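You operate a simulated robot arm through the tools that you are given. There is no shell and no other tool.

Carry out the task below with a simulated robot arm. There is one attempt and no reset: what you move stays moved.

Task
Put things in order on the top of the big blanks. At the end: the purple magnet stands where the blue chock stood; the cream elbow is on the low white box; the blue chock stands where the cream elbow stood; the yellow magnet stands on top of the orange sponge pad; whatever was shut is shut again. Leave all else as you found it, and nothing knocked over. Set down upright: cream elbow.

It is judged by the outcome, as a careful person would: the job done as asked, and still so three seconds after it is handed in. It fails if anything else is knocked over, pushed out of place, dropped, spilled or broken.

Robot
A 7-joint arm with a two-finger parallel gripper, fixed in place. Base frame: the origin is at the foot of the arm, x ahead of it, y to its left, z up; the work surface is at about z = 0. Units: cm, rad, N and s.
With the tool pointing down near the work surface it reaches from about 24 to 62 cm from the base axis. Its first joint turns from -1.152 to 1.152 rad. Payload 2.6 kg.
Tool frame: the origin (TCP) lies between the finger pads and is the grasp point; the fingertips stand 3 cm ahead of it; z points along the fingers, y is the line along which they close. Largest opening 9.4 cm; finger width 2.8, thickness 1; the body of the gripper, 5 by 9.6 cm, starts 5.5 cm behind the TCP.
Orientation is that of the tool frame in the base frame, as a unit quaternion [x, y, z, w]. With the fingers straight down and closing along the base's y, the tool's x points along the base's -x, its y along +y and its z along -z.

Tools
- The arm moves only by the tool move_arm. Its argument "motion" is a list that holds one entry, the list of rows, each a list of 7 numbers: the gripper command, from -1 (fully open) to 1 (shut), values between in proportion, then the shift along the tool's x, y, z in cm, then the turn, a rotation vector about the tool's x, y, z in rad. In form: [[[grip, tx, ty, tz, ax, ay, az], ...]]. A call has 1 to 20 rows; each row is the pose to reach, as a shift and turn from the pose commanded when the call began, along the tool's axes at that moment. Rows are played at 5 a second. More than 5 cm and 0.15 rad between two rows, or a gripper value outside its range, and nothing of the call is played. A pose out of reach is approached as far as the arm can. The call stops where the force on the tool passes 40 N (or 10 N more than at its start, if that is more) or the arm is blocked; 0.2 s more then pass. The fingers move at their own pace (about 7.2 cm/s each) and stop on an object; they squeeze with about 34 N. The grip force told is the motor's: it shows also when the fingers shut on nothing. Time passes only in rows, and 0.2 s behind the last, so rows that repeat a pose let the fingers close. It gives the time, the measured TCP pose, the force on the tool (base axes), the opening and the grip force at its end, in the units of the frame above (readings bear some noise), with the torque about the TCP (base axes, N m) and any sound that the robot's microphone picked up, and new pictures: "pictures" is both (left out), scene, wrist or none.
- Cameras (640 x 400 px; columns grow to the right, rows downward): "scene" is fixed at [4.5, 43.23, 57.1]; the picture's right is [-0.75, -0.67, 0.00], its down [-0.39, 0.43, -0.81] and it looks along [0.54, -0.61, -0.58] (base axes); focal length 306 px, centre (320, 200). "wrist" rides on the gripper at [7.6, 1.4, -10.3] in the tool frame; the picture's right is [-0.18, 0.98, 0.00], its down [-0.75, -0.14, -0.64] and it looks along [-0.63, -0.12, 0.77] (tool axes); focal length 243 px, centre (320, 200). There is no depth. A picture from a camera that has moved, and an enlarged one, comes with that camera's place and axes in the base frame and with its lens. The place of the scene camera against the robot may be out by one fixed shift of up to 1.2 cm in any direction.
- close_up(camera, box): a new picture of the part [left, top, right, bottom] of that camera's present view, enlarged. No time passes.
- close_job(): hands the job in; it is judged then, once.

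Places have to be worked out from the pictures, the camera data and where the tool is seen. Open the gripper and draw the arm clear of the work before you hand the job in, unless the task says otherwise.

The tools are called by a JSON object that holds its "op" and its "data". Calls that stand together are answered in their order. move_arm: Moves the arm, as the interface text tells. Its arguments: {"type":"object","properties":{"motion":{"type":"array"},"pictures":{"type":"string","enum":["both","scene","wrist","none"]}},"required":["motion"]} The other tools are called the same way: close_up (camera, box) takes an enlarged picture of a part of a camera's view; close_job () hands the job in.

At the start:

```text
time: 0.0
ee_pos: [42.58, -1.93, 29.92]
ee_rot: [0.0, 1.0, 0.0, 0.0]
wrist_force: [-1.1, 0.2, -0.8]
torque: [0.01, 0.0, 0.01]
finger_gap: 9.42
grip_force: 0.2
```

scene: 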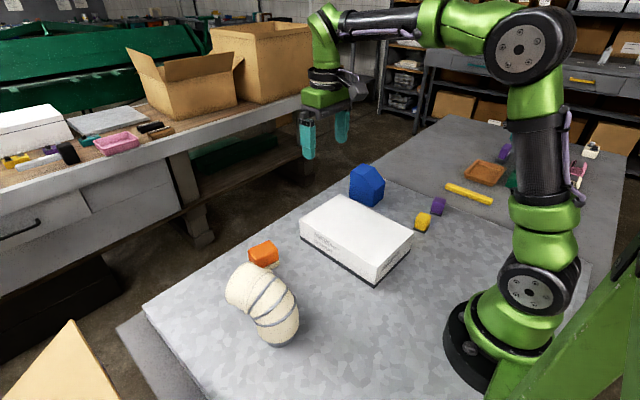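
wrist: 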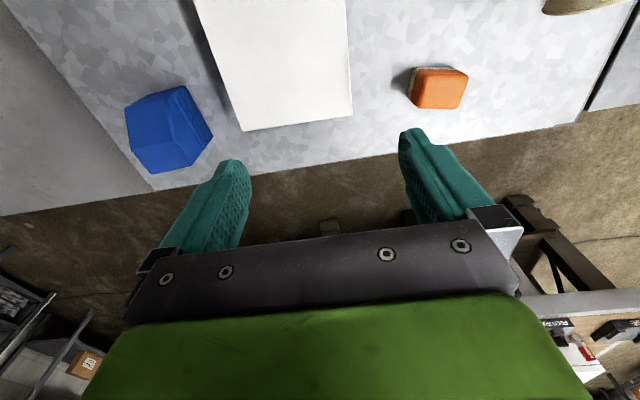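

I start by looking closely at the objects in the scene before any motion.

{"op": "close_up", "data": {"camera": "scene", "box": [200, 140, 480, 360]}}

{"op": "close_up", "data": {"camera": "scene", "box": [340, 150, 480, 250]}}

{"op": "close_up", "data": {"camera": "wrist", "box": [80, 0, 640, 220]}}

```text
1.82 times, centred on (340, 250) of scene
camera zoom: at [4.5, 43.23, 57.1], right [-0.75, -0.67, 0.0], down [-0.39, 0.43, -0.81], along [0.54, -0.61, -0.58], focal length 556 px, centre (284, 109)
```

zoom: 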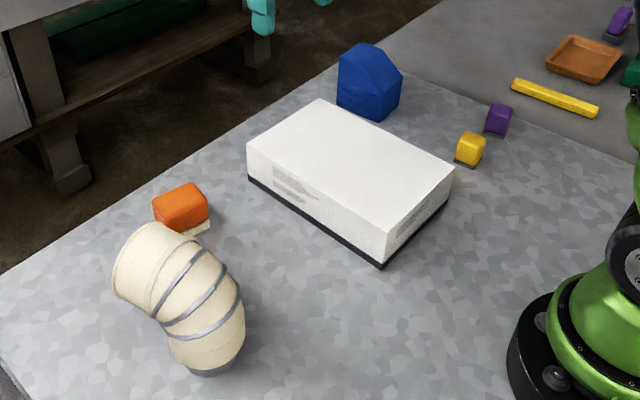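

```text
4.00 times, centred on (410, 200) of scene
camera zoom: at [4.5, 43.23, 57.1], right [-0.75, -0.67, 0.0], down [-0.39, 0.43, -0.81], along [0.54, -0.61, -0.58], focal length 1222 px, centre (-40, 200)
```

zoom: 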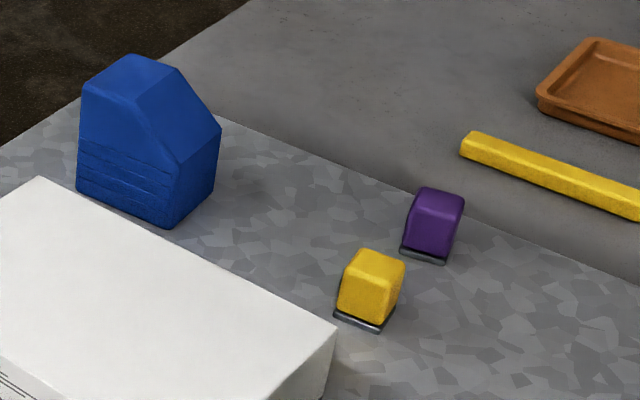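

```text
1.14 times, centred on (360, 110) of wrist
camera zoom: at [35.14, -0.5, 40.25], right [0.18, 0.98, 0.0], down [0.75, -0.14, 0.64], along [0.63, -0.12, -0.77], focal length 277 px, centre (274, 303)
```

zoom: 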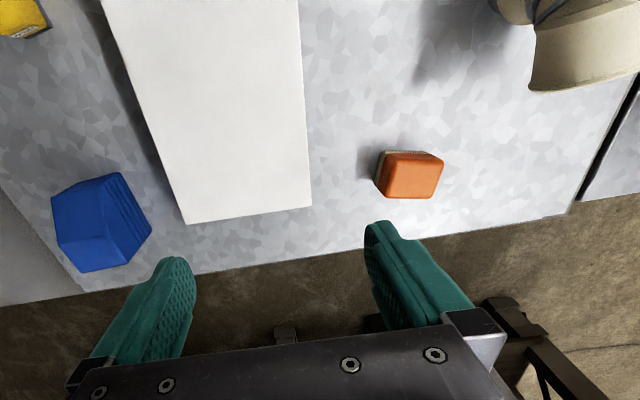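

The scene shows the white box at about x 25–49, y −15–1, with its top at z≈6.5. The elbow base is near (32, 23), the pad near (49, 14), the chock near (47, −28), the yellow magnet near (27, −26) and the purple magnet near (27, −36). I move the wrist camera toward the elbow to refine this.

{"op": "move_arm", "data": {"motion": [[[-1, 2, 3, 0, 0, 0, 0], [-1, 4, 6, 0, 0, 0, 0], [-1, 6, 9, 0, 0, 0, 0], [-1, 8, 12, 0, 0, 0, 0], [-1, 10, 15, 0, 0, 0, 0], [-1, 12, 18, 0, 0, 0, 0], [-1, 14, 20.5, 0, 0, 0, 0], [-1, 15, 21, 0, 0, 0, 0]]]}}

```text
time: 1.8
ee_pos: [27.64, 19.18, 29.84]
ee_rot: [0.0, 1.0, 0.0, -0.001]
wrist_force: [0.5, 0.3, -0.4]
torque: [0.02, 0.03, 0.04]
finger_gap: 9.41
grip_force: 0.0
camera wrist: at [20.1, 20.58, 40.2], right [0.18, 0.98, 0.0], down [0.75, -0.14, 0.64], along [0.63, -0.12, -0.77], focal length 243 px, centre (320, 200)
```

scene: 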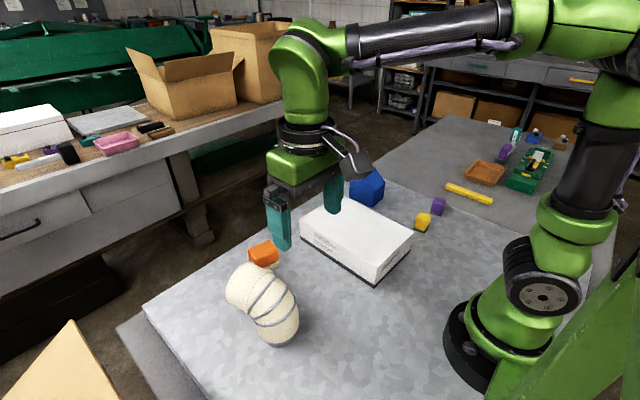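
wrist: 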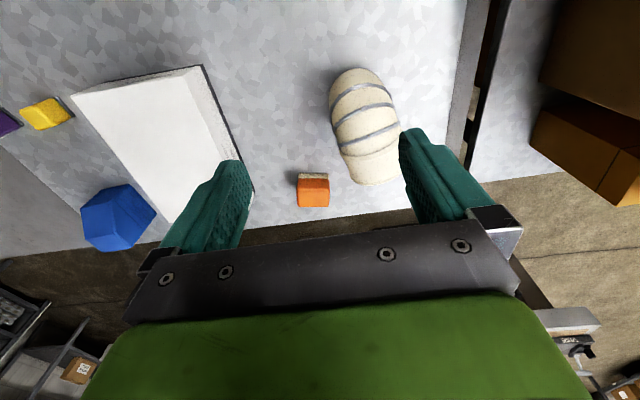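

{"op": "close_up", "data": {"camera": "wrist", "box": [270, 40, 430, 220]}}

{"op": "close_up", "data": {"camera": "scene", "box": [205, 230, 325, 360]}}

{"op": "close_up", "data": {"camera": "wrist", "box": [0, 40, 260, 260]}}

```text
2.22 times, centred on (350, 130) of wrist
camera zoom: at [20.1, 20.58, 40.2], right [0.18, 0.98, 0.0], down [0.75, -0.14, 0.64], along [0.63, -0.12, -0.77], focal length 539 px, centre (253, 356)
```

zoom: 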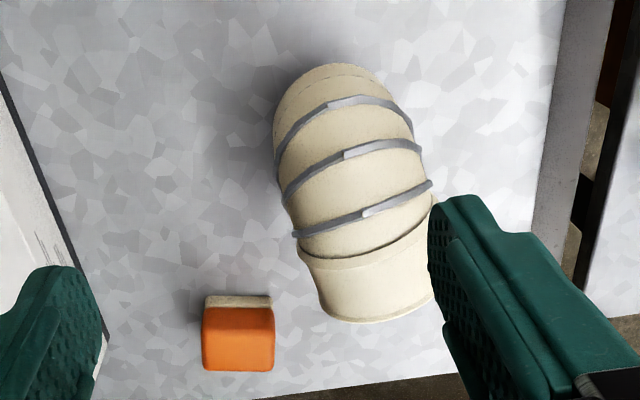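

```text
3.08 times, centred on (265, 295) of scene
camera zoom: at [4.5, 43.23, 57.1], right [-0.75, -0.67, 0.0], down [-0.39, 0.43, -0.81], along [0.54, -0.61, -0.58], focal length 940 px, centre (489, -92)
```

zoom: 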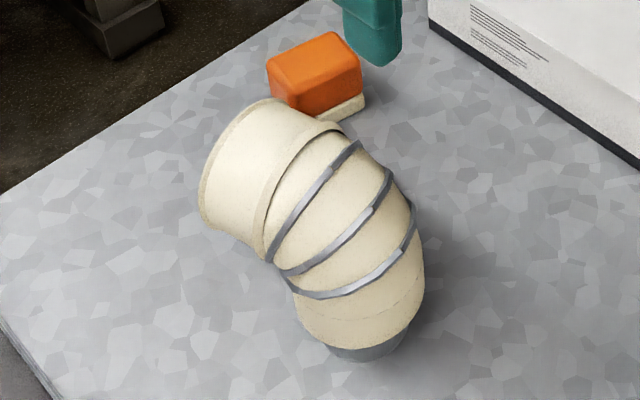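

```text
1.82 times, centred on (130, 150) of wrist
camera zoom: at [20.1, 20.58, 40.2], right [0.18, 0.98, 0.0], down [0.75, -0.14, 0.64], along [0.63, -0.12, -0.77], focal length 441 px, centre (666, 291)
```

zoom: 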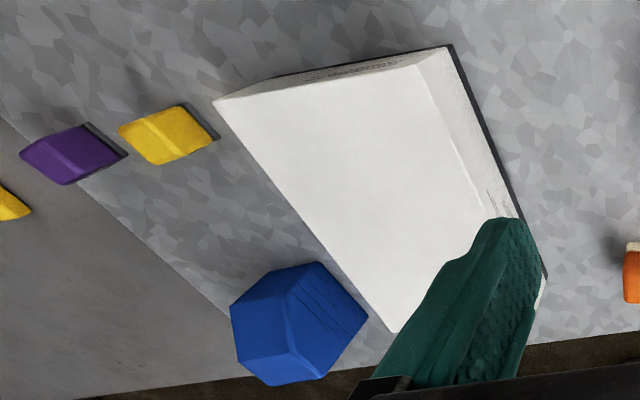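

The elbow base looks to be near (32.7, 23.5), with its bend leaning toward +x and its top at about z 17. I take a second view from more directly above to get its heading and diameter.

{"op": "move_arm", "data": {"motion": [[[-1, -2.5, 1.2, -1.5, 0, 0, 0], [-1, -5, 2.4, -3, 0, 0, 0], [-1, -7, 3.4, -4, 0, 0, 0], [-1, -7, 3.4, -4, 0, 0, 0]]], "pictures": "wrist"}}

{"op": "close_up", "data": {"camera": "wrist", "box": [240, 0, 440, 160]}}

```text
time: 2.8
ee_pos: [34.71, 22.55, 33.81]
ee_rot: [0.0, 1.0, 0.0, 0.0]
wrist_force: [0.5, -0.5, 1.2]
torque: [0.01, -0.01, 0.01]
finger_gap: 9.42
grip_force: 0.1
camera wrist: at [27.17, 23.99, 44.25], right [0.18, 0.98, 0.0], down [0.75, -0.14, 0.64], along [0.63, -0.12, -0.77], focal length 243 px, centre (320, 200)
```

wrist: 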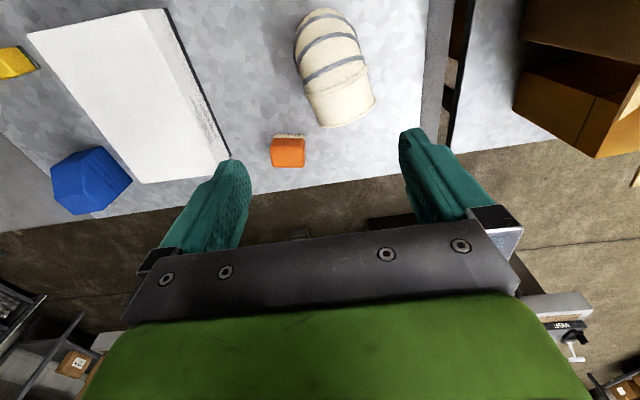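

```text
2.50 times, centred on (340, 80) of wrist
camera zoom: at [27.17, 23.99, 44.25], right [0.18, 0.98, 0.0], down [0.75, -0.14, 0.64], along [0.63, -0.12, -0.77], focal length 606 px, centre (270, 500)
```

zoom: 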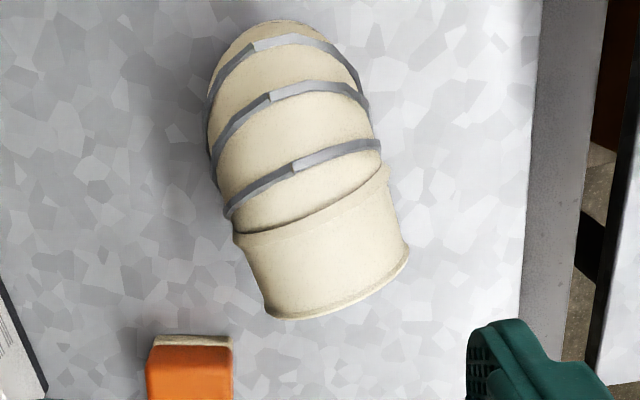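

The elbow heading is about +8° from +x, its centreline at x≈35 is at y≈24.2, and its diameter is about 8 cm. I align the gripper above it with yaw +8° and the fingertips still clear, then check.

{"op": "move_arm", "data": {"motion": [[[-1, -0.3, 0.6, 3, 0, 0, -0.05], [-1, -0.5, 1.2, 6, 0, 0, -0.1], [-1, -0.72, 1.78, 9, 0, 0, -0.14], [-1, -0.72, 1.78, 12, 0, 0, -0.14], [-1, -0.72, 1.78, 12, 0, 0, -0.14]]]}}

{"op": "close_up", "data": {"camera": "scene", "box": [190, 180, 350, 360]}}

{"op": "close_up", "data": {"camera": "wrist", "box": [180, 0, 500, 220]}}

```text
time: 4.0
ee_pos: [35.41, 24.39, 21.73]
ee_rot: [-0.071, 0.997, 0.0, 0.0]
wrist_force: [-0.7, -0.2, -0.7]
torque: [0.0, -0.01, 0.03]
finger_gap: 9.38
grip_force: 0.0
camera wrist: at [27.75, 24.66, 32.15], right [0.04, 1.0, 0.0], down [0.77, -0.03, 0.64], along [0.64, -0.03, -0.77], focal length 243 px, centre (320, 200)
```

scene: 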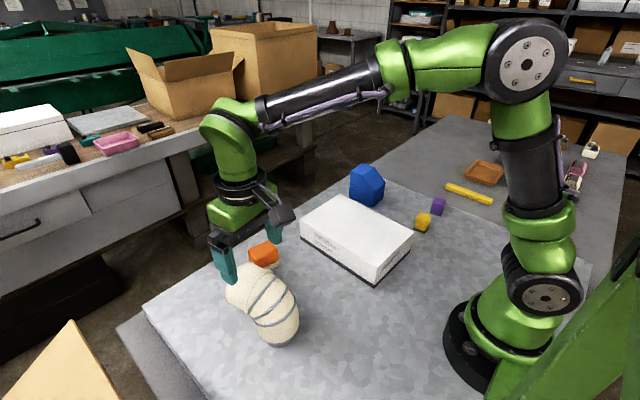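
wrist: 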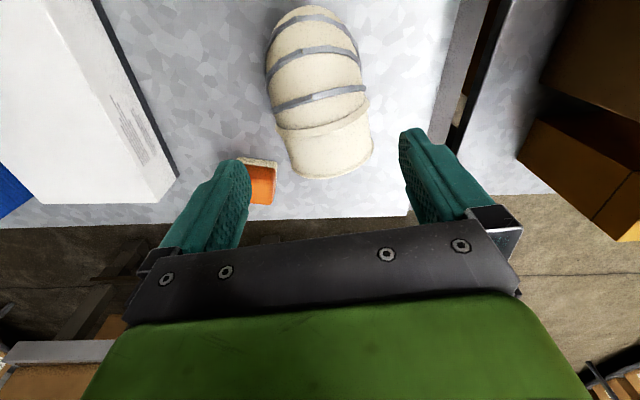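

```text
2.22 times, centred on (270, 270) of scene
camera zoom: at [4.5, 43.23, 57.1], right [-0.75, -0.67, 0.0], down [-0.39, 0.43, -0.81], along [0.54, -0.61, -0.58], focal length 679 px, centre (431, 44)
```

zoom: 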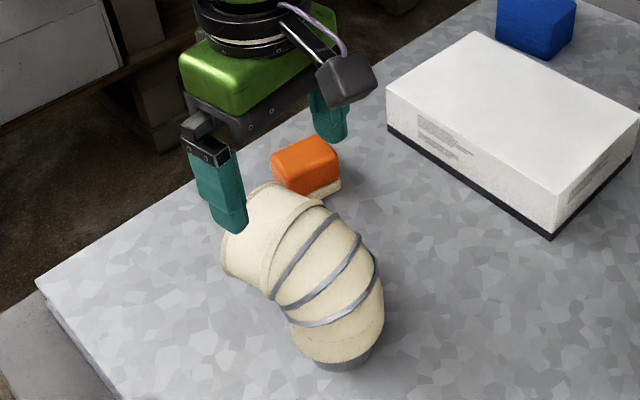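

```text
1.82 times, centred on (340, 110) of wrist
camera zoom: at [27.75, 24.66, 32.15], right [0.04, 1.0, 0.0], down [0.77, -0.03, 0.64], along [0.64, -0.03, -0.77], focal length 441 px, centre (284, 364)
```

zoom: 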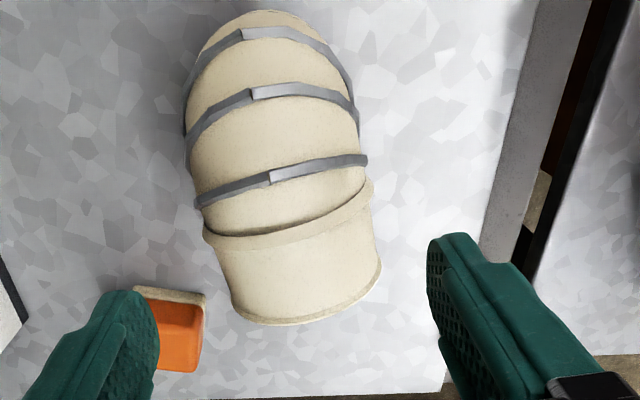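

The elbow is centred between the open fingers, with the projected ±4 cm matching its outline. Its heading looks closer to 12°, so I add 0.07 rad of yaw, shift back 0.4 cm and lower partway to check clearance.

{"op": "move_arm", "data": {"motion": [[[-1, 0.2, 0, 0, 0, 0, -0.07], [-1, 0.4, 0, 2, 0, 0, -0.07], [-1, 0.4, 0, 4, 0, 0, -0.07], [-1, 0.4, 0, 5.5, 0, 0, -0.07], [-1, 0.4, 0, 7, 0, 0, -0.07], [-1, 0.4, 0, 7, 0, 0, -0.07]]]}}

{"op": "close_up", "data": {"camera": "scene", "box": [190, 180, 350, 360]}}

{"op": "close_up", "data": {"camera": "wrist", "box": [180, 0, 500, 220]}}

```text
time: 5.4
ee_pos: [35.01, 24.14, 14.66]
ee_rot: [-0.105, 0.994, 0.0, 0.0]
wrist_force: [-0.3, -0.1, 0.6]
torque: [0.01, 0.0, 0.01]
finger_gap: 9.39
grip_force: 0.0
camera wrist: at [27.32, 24.01, 25.17], right [-0.03, 1.0, 0.0], down [0.77, 0.02, 0.64], along [0.64, 0.02, -0.77], focal length 243 px, centre (320, 200)
```

scene: 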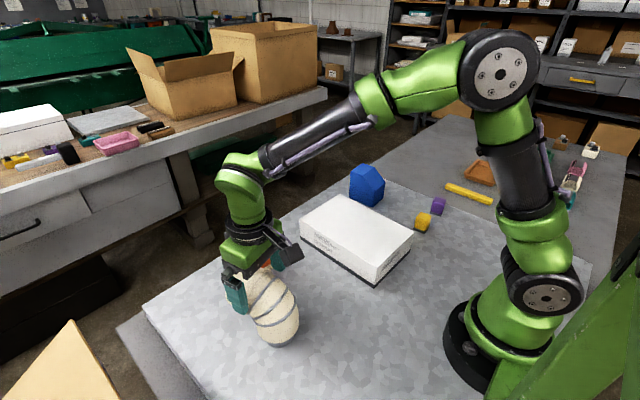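
wrist: 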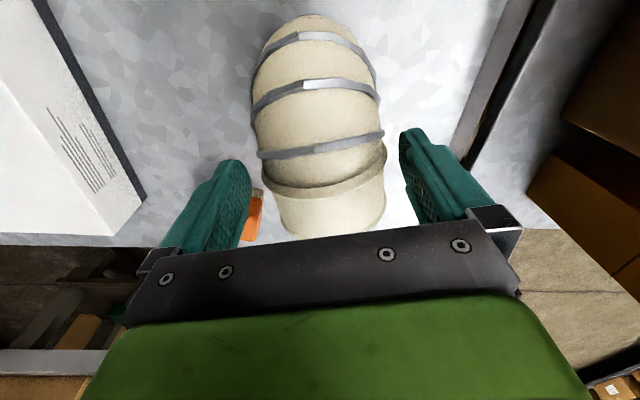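

```text
2.22 times, centred on (270, 270) of scene
camera zoom: at [4.5, 43.23, 57.1], right [-0.75, -0.67, 0.0], down [-0.39, 0.43, -0.81], along [0.54, -0.61, -0.58], focal length 679 px, centre (431, 44)
```

zoom: 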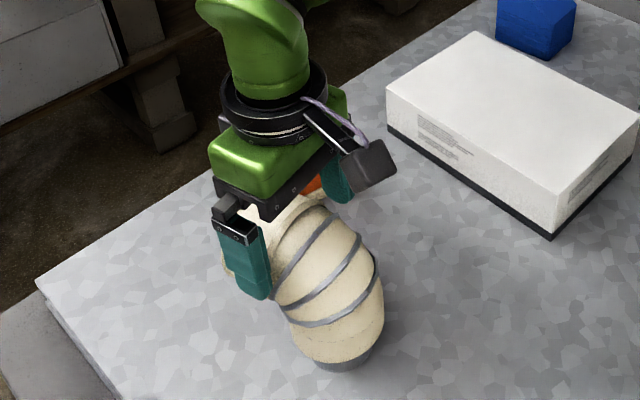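

```text
1.82 times, centred on (340, 110) of wrist
camera zoom: at [27.32, 24.01, 25.17], right [-0.03, 1.0, 0.0], down [0.77, 0.02, 0.64], along [0.64, 0.02, -0.77], focal length 441 px, centre (284, 364)
```

zoom: 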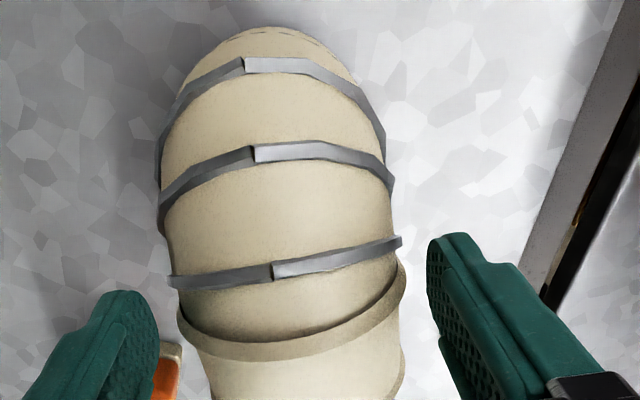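

The fingers are centred on the elbow, with about 0.4 cm clearance per side at the band, and the yaw now matches. I lower slowly a further 2.9 cm.

{"op": "move_arm", "data": {"motion": [[[-1, 0, 0, 0.8, 0, 0, 0], [-1, 0, 0, 1.6, 0, 0, 0], [-1, 0, 0, 2.3, 0, 0, 0], [-1, 0, 0, 2.9, 0, 0, 0], [-1, 0, 0, 2.9, 0, 0, 0]]]}}

{"op": "close_up", "data": {"camera": "scene", "box": [190, 220, 330, 360]}}

{"op": "close_up", "data": {"camera": "wrist", "box": [180, 0, 500, 240]}}

```text
time: 6.6
ee_pos: [34.91, 24.12, 11.97]
ee_rot: [-0.105, 0.994, 0.001, 0.0]
wrist_force: [0.7, -0.2, 0.3]
torque: [0.02, -0.02, 0.02]
finger_gap: 9.41
grip_force: 0.1
camera wrist: at [27.34, 23.99, 22.31], right [-0.03, 1.0, 0.0], down [0.77, 0.02, 0.64], along [0.64, 0.02, -0.77], focal length 243 px, centre (320, 200)
```

scene: 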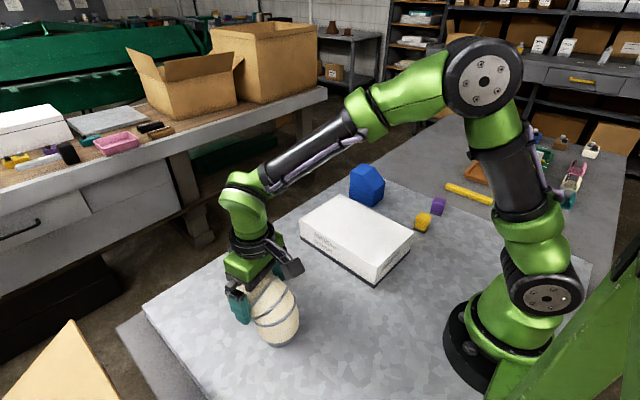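
wrist: 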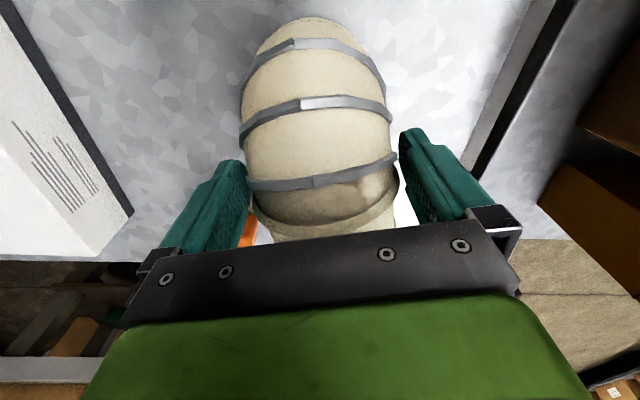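

```text
2.86 times, centred on (260, 290) of scene
camera zoom: at [4.5, 43.23, 57.1], right [-0.75, -0.67, 0.0], down [-0.39, 0.43, -0.81], along [0.54, -0.61, -0.58], focal length 873 px, centre (491, -57)
```

zoom: 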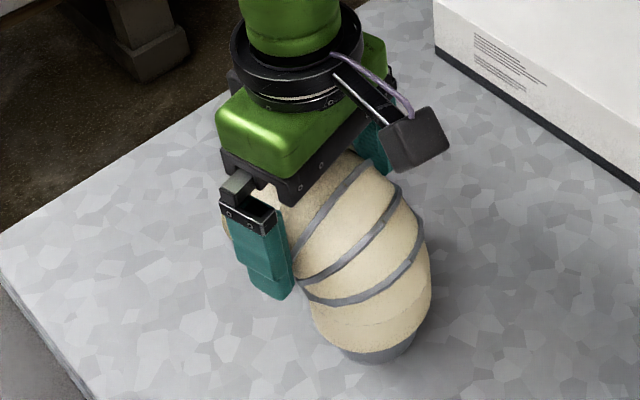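

```text
1.67 times, centred on (340, 120) of wrist
camera zoom: at [27.34, 23.99, 22.31], right [-0.03, 1.0, 0.0], down [0.77, 0.02, 0.64], along [0.64, 0.02, -0.77], focal length 404 px, centre (287, 333)
```

zoom: 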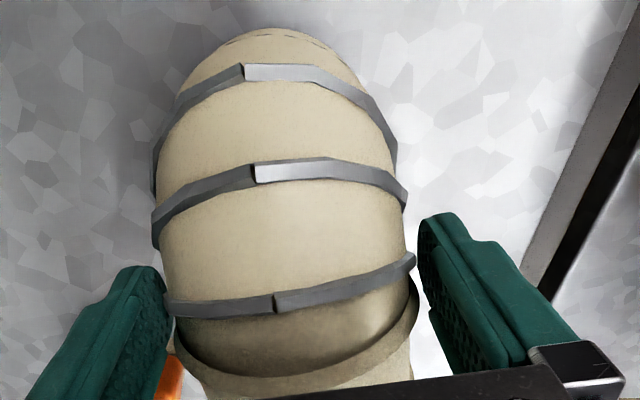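

The fingers straddle the elbow at the first band with no contact force. I close the gripper in place.

{"op": "move_arm", "data": {"motion": [[[0, 0, 0, 0, 0, 0, 0], [1, 0, 0, 0, 0, 0, 0], [1, 0, 0, 0, 0, 0, 0], [1, 0, 0, 0, 0, 0, 0]]]}}

{"op": "close_up", "data": {"camera": "wrist", "box": [180, 0, 500, 240]}}

{"op": "close_up", "data": {"camera": "scene", "box": [190, 220, 330, 360]}}

```text
time: 7.6
ee_pos: [35.0, 24.16, 12.09]
ee_rot: [-0.106, 0.994, -0.001, 0.0]
wrist_force: [0.0, 1.4, 0.5]
torque: [0.06, -0.04, 0.0]
finger_gap: 7.93
grip_force: 34.0
camera wrist: at [27.34, 23.99, 22.33], right [-0.03, 1.0, 0.0], down [0.77, 0.02, 0.64], along [0.64, 0.02, -0.77], focal length 243 px, centre (320, 200)
```

scene: 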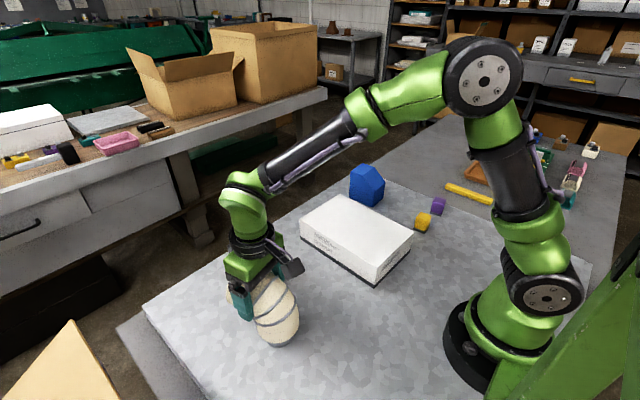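
wrist: 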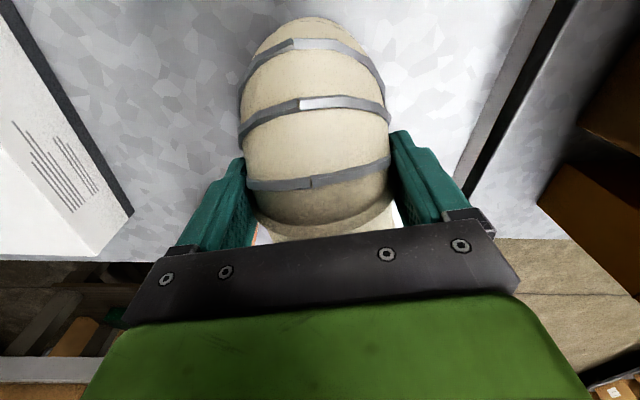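

```text
1.67 times, centred on (340, 120) of wrist
camera zoom: at [27.34, 23.99, 22.33], right [-0.03, 1.0, 0.0], down [0.77, 0.02, 0.64], along [0.64, 0.02, -0.77], focal length 404 px, centre (287, 333)
```

zoom: 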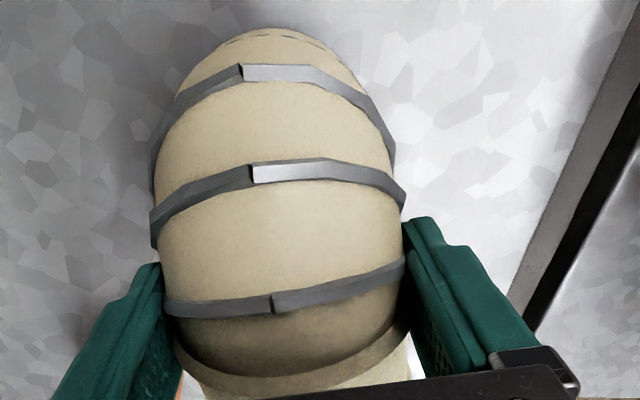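

```text
2.86 times, centred on (260, 290) of scene
camera zoom: at [4.5, 43.23, 57.1], right [-0.75, -0.67, 0.0], down [-0.39, 0.43, -0.81], along [0.54, -0.61, -0.58], focal length 873 px, centre (491, -57)
```

zoom: 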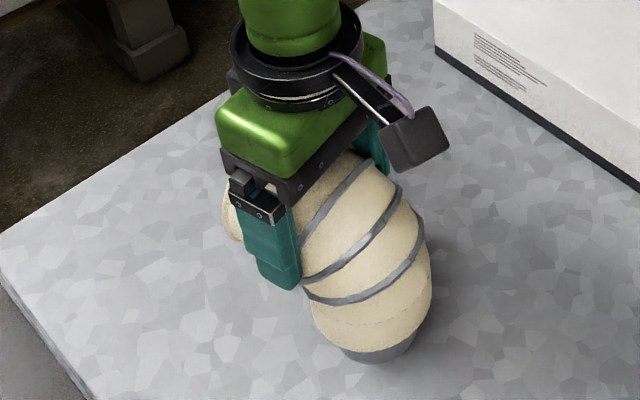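

It is gripped at 7.93 cm with 34 N. I lift 2 cm to check the weight and whether the elbow stays level.

{"op": "move_arm", "data": {"motion": [[[1, 0, 0, -0.4, 0, 0, 0], [1, 0, 0, -1, 0, 0, 0], [1, 0, 0, -2, 0, 0, 0], [1, 0, 0, -2, 0, 0, 0]]]}}

{"op": "close_up", "data": {"camera": "scene", "box": [190, 220, 330, 360]}}

```text
time: 8.6
ee_pos: [34.87, 24.14, 14.0]
ee_rot: [-0.105, 0.994, -0.001, 0.0]
wrist_force: [0.4, -0.3, -1.9]
torque: [0.0, 0.01, -0.02]
finger_gap: 7.91
grip_force: 34.1
camera wrist: at [27.34, 23.98, 24.39], right [-0.03, 1.0, 0.0], down [0.77, 0.02, 0.64], along [0.64, 0.02, -0.77], focal length 243 px, centre (320, 200)
```

scene: 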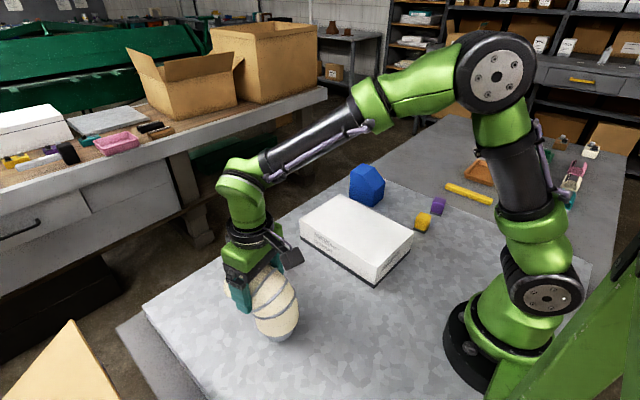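
wrist: 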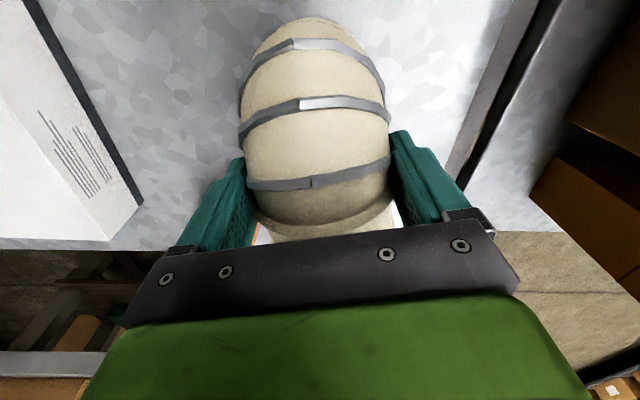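

```text
2.86 times, centred on (260, 290) of scene
camera zoom: at [4.5, 43.23, 57.1], right [-0.75, -0.67, 0.0], down [-0.39, 0.43, -0.81], along [0.54, -0.61, -0.58], focal length 873 px, centre (491, -57)
```

zoom: 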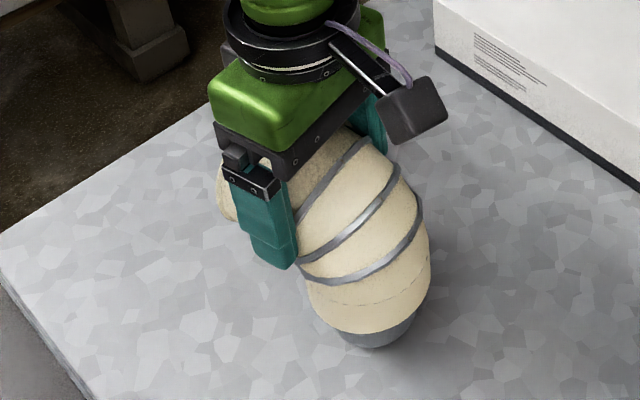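

The lift is clean at about 0.2 kg with no tilt. I raise it another 10 cm and carry it over the white box, aiming to put the elbow's base near (36, −7).

{"op": "move_arm", "data": {"motion": [[[1, 0, 0, -3, 0, 0, 0], [1, 0, 0, -6.5, 0, 0, 0], [1, 0, 0, -10, 0, 0, 0], [1, 0.3, -3.1, -10, 0, 0, 0], [1, 0.6, -6.2, -10, 0, 0, 0], [1, 0.9, -9.2, -10, 0, 0, 0], [1, 1.2, -12.3, -10, 0, 0, 0], [1, 1.5, -15.4, -10, 0, 0, 0], [1, 1.8, -18.5, -10, 0, 0, 0], [1, 2.1, -21.5, -10, 0, 0, 0], [1, 2.4, -24.6, -10, 0, 0, 0], [1, 2.7, -27.7, -10, 0, 0, 0], [1, 2.9, -29.7, -10, 0, 0, 0], [1, 2.98, -30.76, -10, 0, 0, 0], [1, 2.98, -30.76, -10, 0, 0, 0]]]}}

{"op": "close_up", "data": {"camera": "scene", "box": [270, 130, 440, 300]}}

```text
time: 11.8
ee_pos: [38.49, -6.6, 24.02]
ee_rot: [-0.105, 0.994, 0.001, -0.001]
wrist_force: [0.1, 0.0, -2.4]
torque: [0.01, 0.02, 0.01]
finger_gap: 7.76
grip_force: 34.2
camera wrist: at [30.82, -6.75, 34.37], right [-0.03, 1.0, 0.0], down [0.77, 0.02, 0.64], along [0.64, 0.02, -0.77], focal length 243 px, centre (320, 200)
```

scene: 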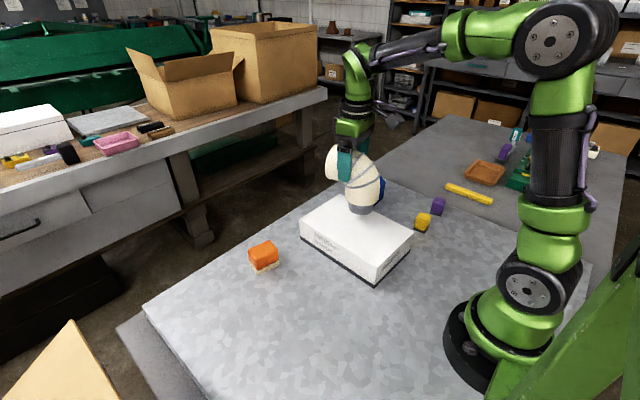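
wrist: 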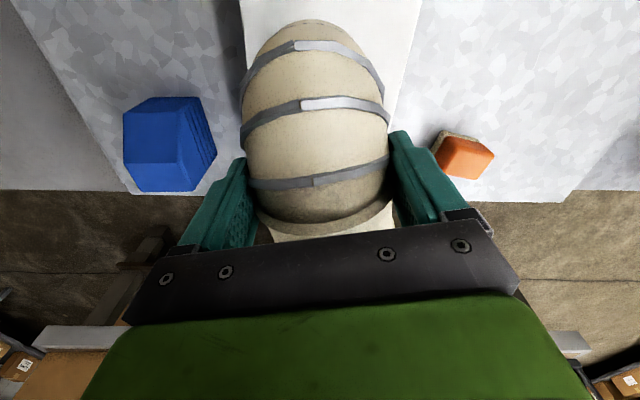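

```text
2.35 times, centred on (355, 215) of scene
camera zoom: at [4.5, 43.22, 57.1], right [-0.75, -0.67, 0.0], down [-0.39, 0.43, -0.81], along [0.54, -0.61, -0.58], focal length 719 px, centre (238, 165)
```

zoom: 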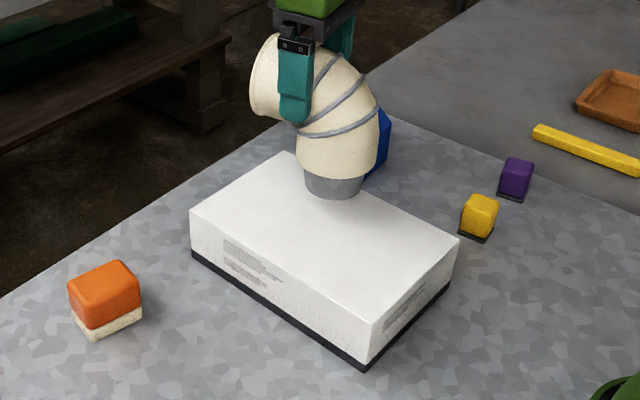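

The elbow hangs level over the box, whose centre works out near (36.5, −5.7) with its top at about z 6.6. I shift +0.8 cm in y and lower to about 1 cm above expected contact.

{"op": "move_arm", "data": {"motion": [[[1, -0.17, 0.78, 1, 0, 0, 0], [1, -0.17, 0.78, 2.2, 0, 0, 0], [1, -0.17, 0.78, 3.4, 0, 0, 0], [1, -0.17, 0.78, 4.4, 0, 0, 0], [1, -0.17, 0.78, 4.4, 0, 0, 0]]], "pictures": "scene"}}

{"op": "close_up", "data": {"camera": "scene", "box": [270, 130, 440, 300]}}

```text
time: 13.0
ee_pos: [38.46, -5.68, 19.52]
ee_rot: [-0.105, 0.994, 0.0, 0.0]
wrist_force: [-0.4, 0.5, -1.9]
torque: [0.0, -0.01, -0.01]
finger_gap: 7.76
grip_force: 34.5
```

scene: 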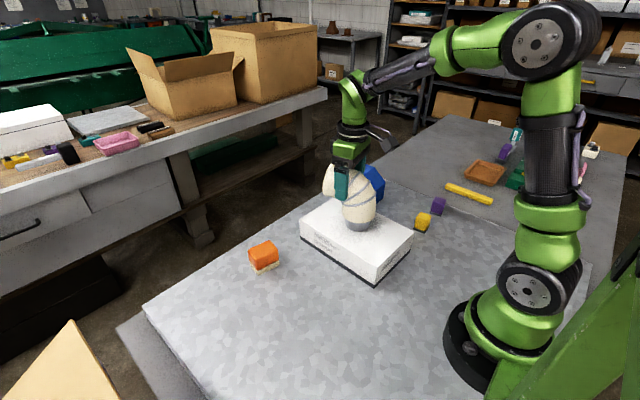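

```text
2.35 times, centred on (355, 215) of scene
camera zoom: at [4.5, 43.23, 57.1], right [-0.75, -0.67, 0.0], down [-0.39, 0.43, -0.81], along [0.54, -0.61, -0.58], focal length 719 px, centre (238, 165)
```

zoom: 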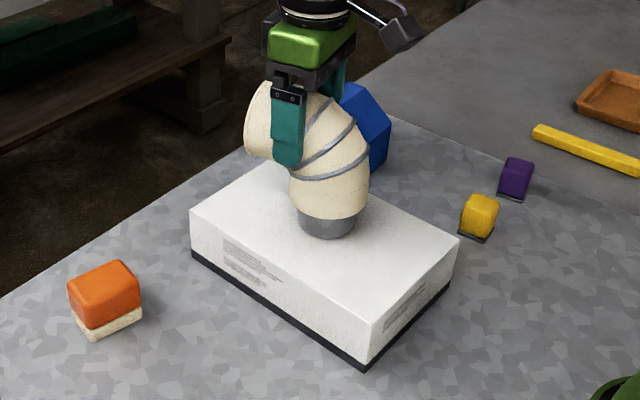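

It is hanging about 1 cm above the box. I lower in small steps and watch the force for contact.

{"op": "move_arm", "data": {"motion": [[[1, 0, 0, 0.3, 0, 0, 0], [1, 0, 0, 0.6, 0, 0, 0], [1, 0, 0, 0.6, 0, 0, 0]]], "pictures": "none"}}

{"op": "move_arm", "data": {"motion": [[[1, 0, 0, 0.15, 0, 0, 0], [1, 0, 0, 0.15, 0, 0, 0]]], "pictures": "scene"}}

{"op": "close_up", "data": {"camera": "scene", "box": [310, 160, 410, 260]}}

```text
time: 13.8
ee_pos: [38.54, -5.76, 19.0]
ee_rot: [-0.104, 0.995, 0.0, 0.003]
wrist_force: [-5.6, -0.3, 28.3]
torque: [0.01, 0.84, -0.01]
finger_gap: 7.79
grip_force: 33.9
```

```text
time: 14.4
ee_pos: [38.66, -5.79, 19.07]
ee_rot: [-0.105, 0.994, -0.001, 0.005]
wrist_force: [-0.5, 0.0, 36.1]
torque: [-0.01, 0.21, -0.03]
finger_gap: 7.78
grip_force: 33.9
```

scene: 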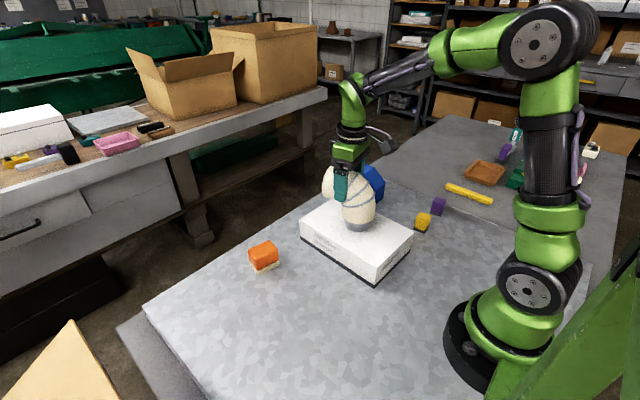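

```text
4.00 times, centred on (360, 210) of scene
camera zoom: at [4.48, 43.23, 57.1], right [-0.75, -0.67, 0.0], down [-0.39, 0.43, -0.81], along [0.54, -0.61, -0.58], focal length 1222 px, centre (160, 160)
```

zoom: 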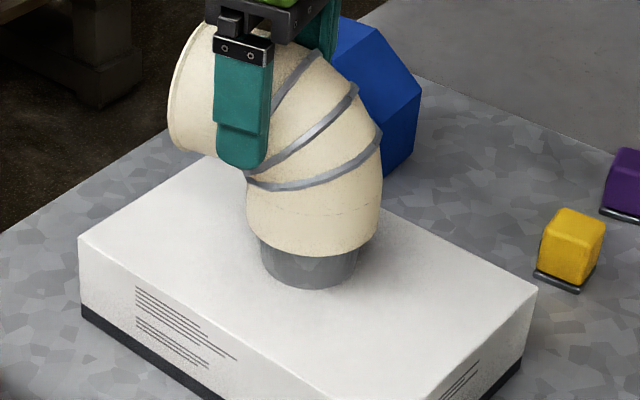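

Contact is at TCP z≈19.05 with 36 N of push, so I back off slightly to relieve it before releasing.

{"op": "move_arm", "data": {"motion": [[[1, 0, 0, -0.2, 0, 0, 0], [1, 0, 0, -0.3, 0, 0, 0], [1, 0, 0, -0.3, 0, 0, 0]]], "pictures": "none"}}

```text
time: 15.2
ee_pos: [38.44, -5.69, 19.04]
ee_rot: [-0.105, 0.994, 0.001, 0.0]
wrist_force: [4.7, -0.1, 10.1]
torque: [-0.02, -0.6, 0.05]
finger_gap: 7.79
grip_force: 34.2
```

{"op": "move_arm", "data": {"motion": [[[1, 0, 0, -0.08, 0, 0, 0], [1, 0, 0, -0.08, 0, 0, 0], [1, 0, 0, -0.08, 0, 0, 0]]], "pictures": "wrist"}}

{"op": "close_up", "data": {"camera": "scene", "box": [310, 160, 410, 260]}}

```text
time: 16.0
ee_pos: [38.3, -5.69, 19.06]
ee_rot: [-0.104, 0.995, 0.001, -0.002]
wrist_force: [-0.4, 0.0, -1.4]
torque: [-0.02, -0.04, -0.03]
finger_gap: 7.8
grip_force: 33.6
camera wrist: at [30.79, -5.9, 29.49], right [-0.03, 1.0, 0.0], down [0.77, 0.02, 0.64], along [0.64, 0.02, -0.77], focal length 243 px, centre (320, 200)
```

wrist: 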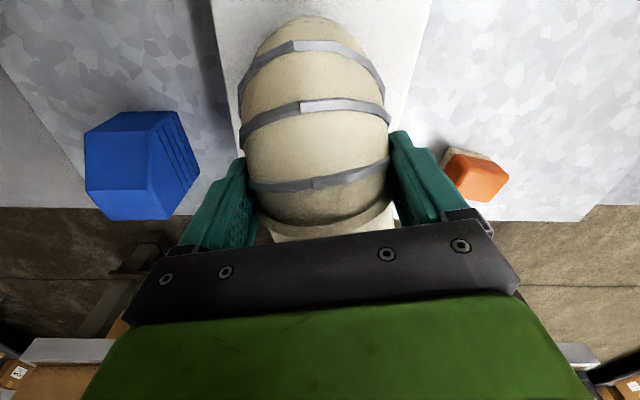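

```text
4.00 times, centred on (360, 210) of scene
camera zoom: at [4.5, 43.23, 57.1], right [-0.75, -0.67, 0.0], down [-0.39, 0.43, -0.81], along [0.54, -0.61, -0.58], focal length 1222 px, centre (160, 160)
```

zoom: 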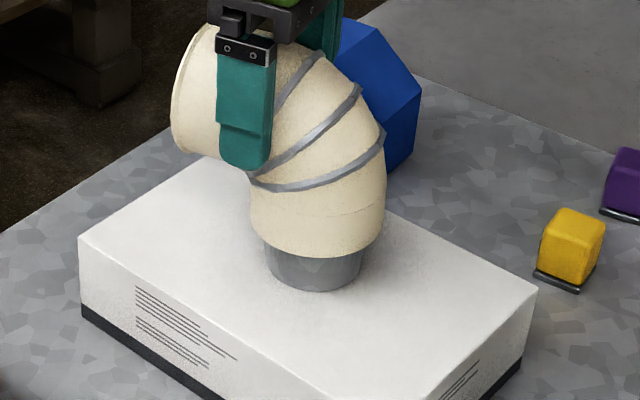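

The residual force is about the elbow's weight, so it is just resting on the box. I open the gripper fully.

{"op": "move_arm", "data": {"motion": [[[-0.75, 0, 0, 0, 0, 0, 0], [-1, 0, 0, 0, 0, 0, 0], [-1, 0, 0, 0, 0, 0, 0], [-1, 0, 0, 0, 0, 0, 0]]], "pictures": "wrist"}}

{"op": "close_up", "data": {"camera": "scene", "box": [310, 160, 410, 260]}}

```text
time: 17.0
ee_pos: [38.48, -5.71, 19.26]
ee_rot: [-0.106, 0.994, 0.0, 0.0]
wrist_force: [0.3, -0.5, 0.4]
torque: [0.01, -0.04, 0.0]
finger_gap: 9.4
grip_force: 0.1
camera wrist: at [30.83, -5.91, 29.57], right [-0.03, 1.0, 0.0], down [0.77, 0.02, 0.64], along [0.64, 0.02, -0.77], focal length 243 px, centre (320, 200)
```

wrist: 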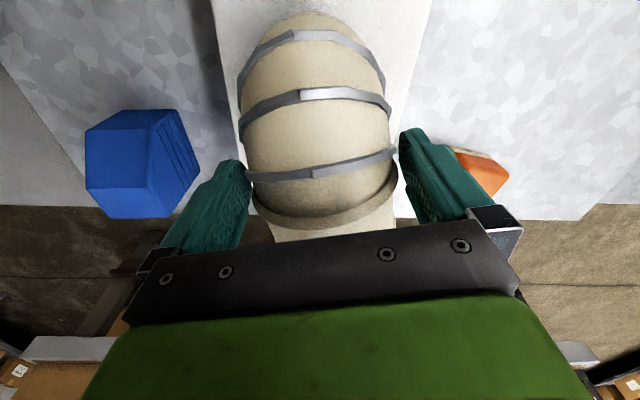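

```text
4.00 times, centred on (360, 210) of scene
camera zoom: at [4.5, 43.23, 57.1], right [-0.75, -0.67, 0.0], down [-0.39, 0.43, -0.81], along [0.54, -0.61, -0.58], focal length 1222 px, centre (160, 160)
```

zoom: 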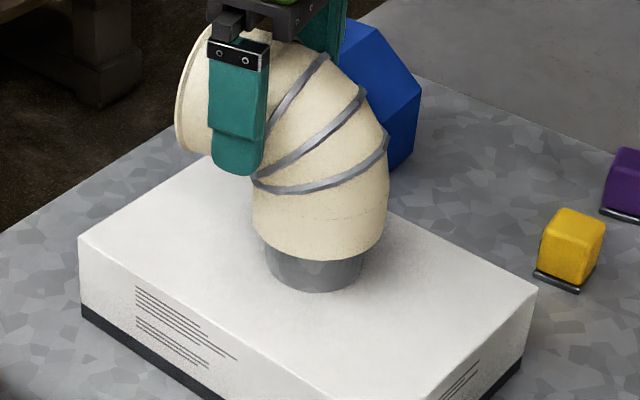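

The elbow stands free on the box. I rise straight up slowly, clear of it.

{"op": "move_arm", "data": {"motion": [[[-1, 0, 0, -0.8, 0, 0, 0], [-1, 0, 0, -2, 0, 0, 0], [-1, 0, 0, -4, 0, 0, 0], [-1, 0, 0, -7, 0, 0, 0], [-1, 0, 0, -10, 0, 0, 0], [-1, 0, 0, -13, 0, 0, 0], [-1, 0, 0, -13, 0, 0, 0]]]}}

{"op": "close_up", "data": {"camera": "scene", "box": [310, 150, 450, 260]}}

{"op": "close_up", "data": {"camera": "wrist", "box": [60, 0, 300, 200]}}

```text
time: 18.6
ee_pos: [38.53, -5.72, 32.25]
ee_rot: [-0.104, 0.995, 0.001, 0.001]
wrist_force: [0.1, 0.7, 0.4]
torque: [0.0, -0.04, 0.03]
finger_gap: 9.39
grip_force: 0.1
camera wrist: at [30.84, -5.88, 42.61], right [-0.03, 1.0, 0.0], down [0.77, 0.02, 0.64], along [0.64, 0.02, -0.77], focal length 243 px, centre (320, 200)
```

scene: 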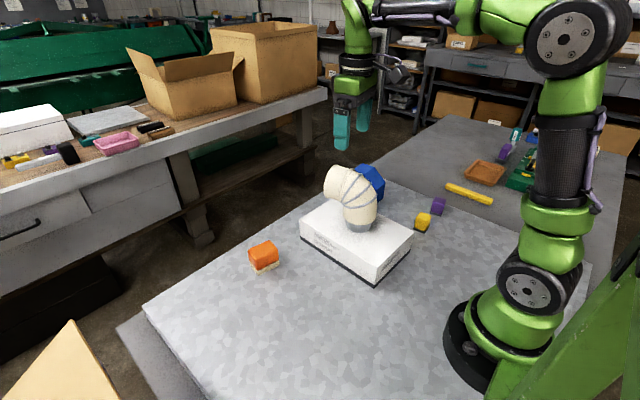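
wrist: 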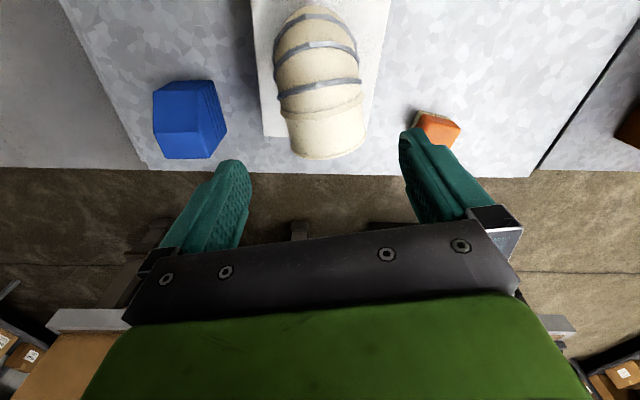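

```text
3.64 times, centred on (380, 205) of scene
camera zoom: at [4.5, 43.23, 57.1], right [-0.75, -0.67, 0.0], down [-0.39, 0.43, -0.81], along [0.54, -0.61, -0.58], focal length 1111 px, centre (102, 182)
```

zoom: 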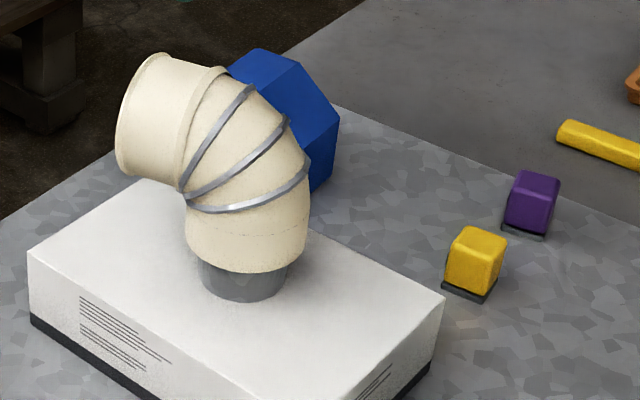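

```text
2.00 times, centred on (180, 100) of wrist
camera zoom: at [30.84, -5.88, 42.61], right [-0.03, 1.0, 0.0], down [0.77, 0.02, 0.64], along [0.64, 0.02, -0.77], focal length 485 px, centre (600, 400)
```

zoom: 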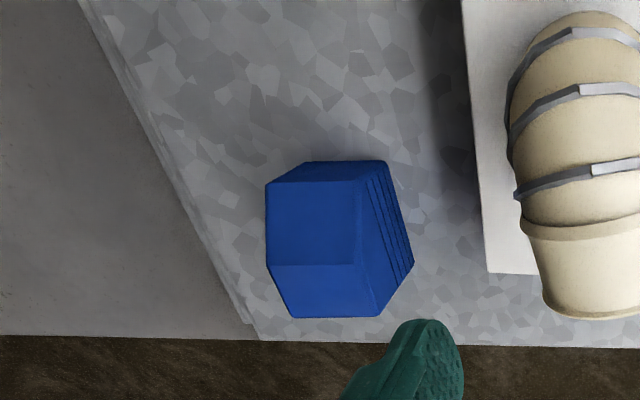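

The elbow stands upright on the box. Now I move above the blue chock, returning to yaw 0, for a view of it and the magnets.

{"op": "move_arm", "data": {"motion": [[[-1, 0.4, -3.5, 0, 0, 0, 0.07], [-1, 0.8, -7, 0, 0, 0, 0.14], [-1, 1.2, -10.5, 0, 0, 0, 0.21], [-1, 1.6, -14, 0, 0, 0, 0.21], [-1, 2.0, -17.5, 0, 0, 0, 0.21], [-1, 2.42, -20.96, 0, 0, 0, 0.21], [-1, 2.42, -20.96, 0, 0, 0, 0.21]]]}}

{"op": "close_up", "data": {"camera": "wrist", "box": [220, 0, 460, 160]}}

{"op": "close_up", "data": {"camera": "wrist", "box": [0, 0, 320, 200]}}

```text
time: 20.2
ee_pos: [40.5, -26.8, 32.15]
ee_rot: [0.0, 1.0, 0.0, 0.0]
wrist_force: [-0.2, 0.3, 0.4]
torque: [0.01, -0.03, 0.05]
finger_gap: 9.42
grip_force: 0.0
camera wrist: at [32.98, -25.35, 42.49], right [0.18, 0.98, 0.0], down [0.75, -0.14, 0.64], along [0.63, -0.12, -0.77], focal length 243 px, centre (320, 200)
```

scene: 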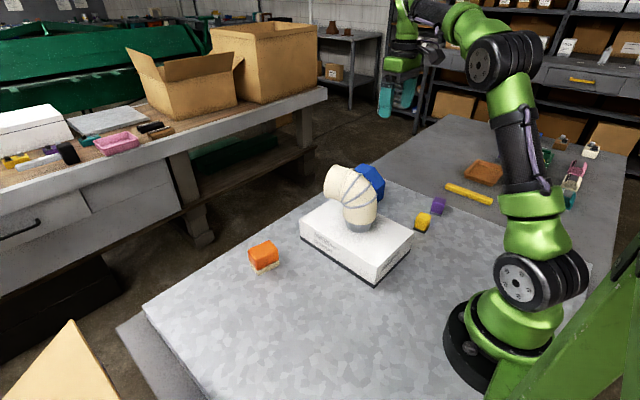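
wrist: 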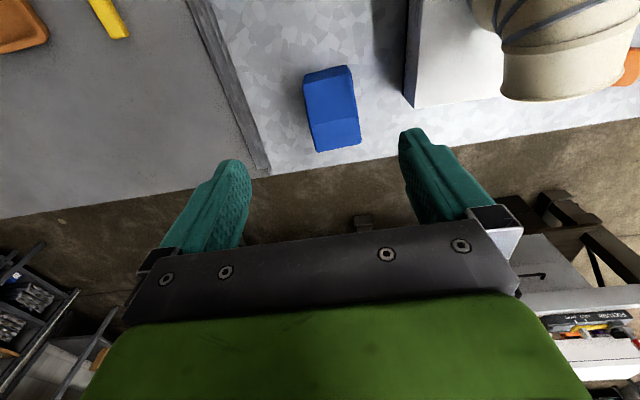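

```text
2.50 times, centred on (340, 80) of wrist
camera zoom: at [32.98, -25.35, 42.49], right [0.18, 0.98, 0.0], down [0.75, -0.14, 0.64], along [0.63, -0.12, -0.77], focal length 606 px, centre (270, 500)
```

zoom: 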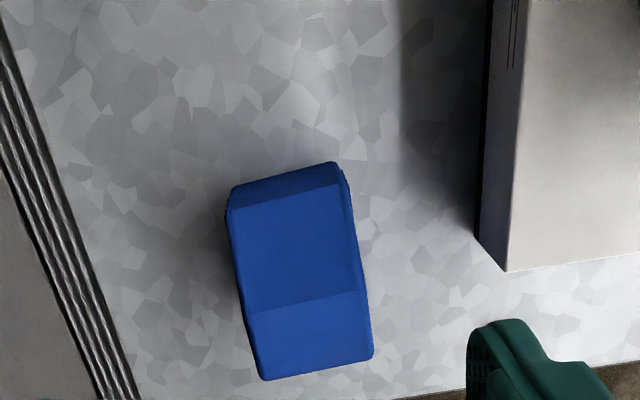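

```text
2.00 times, centred on (160, 100) of wrist
camera zoom: at [32.98, -25.35, 42.49], right [0.18, 0.98, 0.0], down [0.75, -0.14, 0.64], along [0.63, -0.12, -0.77], focal length 485 px, centre (640, 400)
```

zoom: 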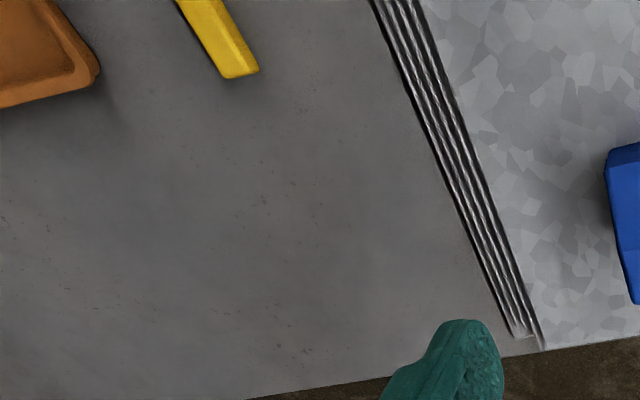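

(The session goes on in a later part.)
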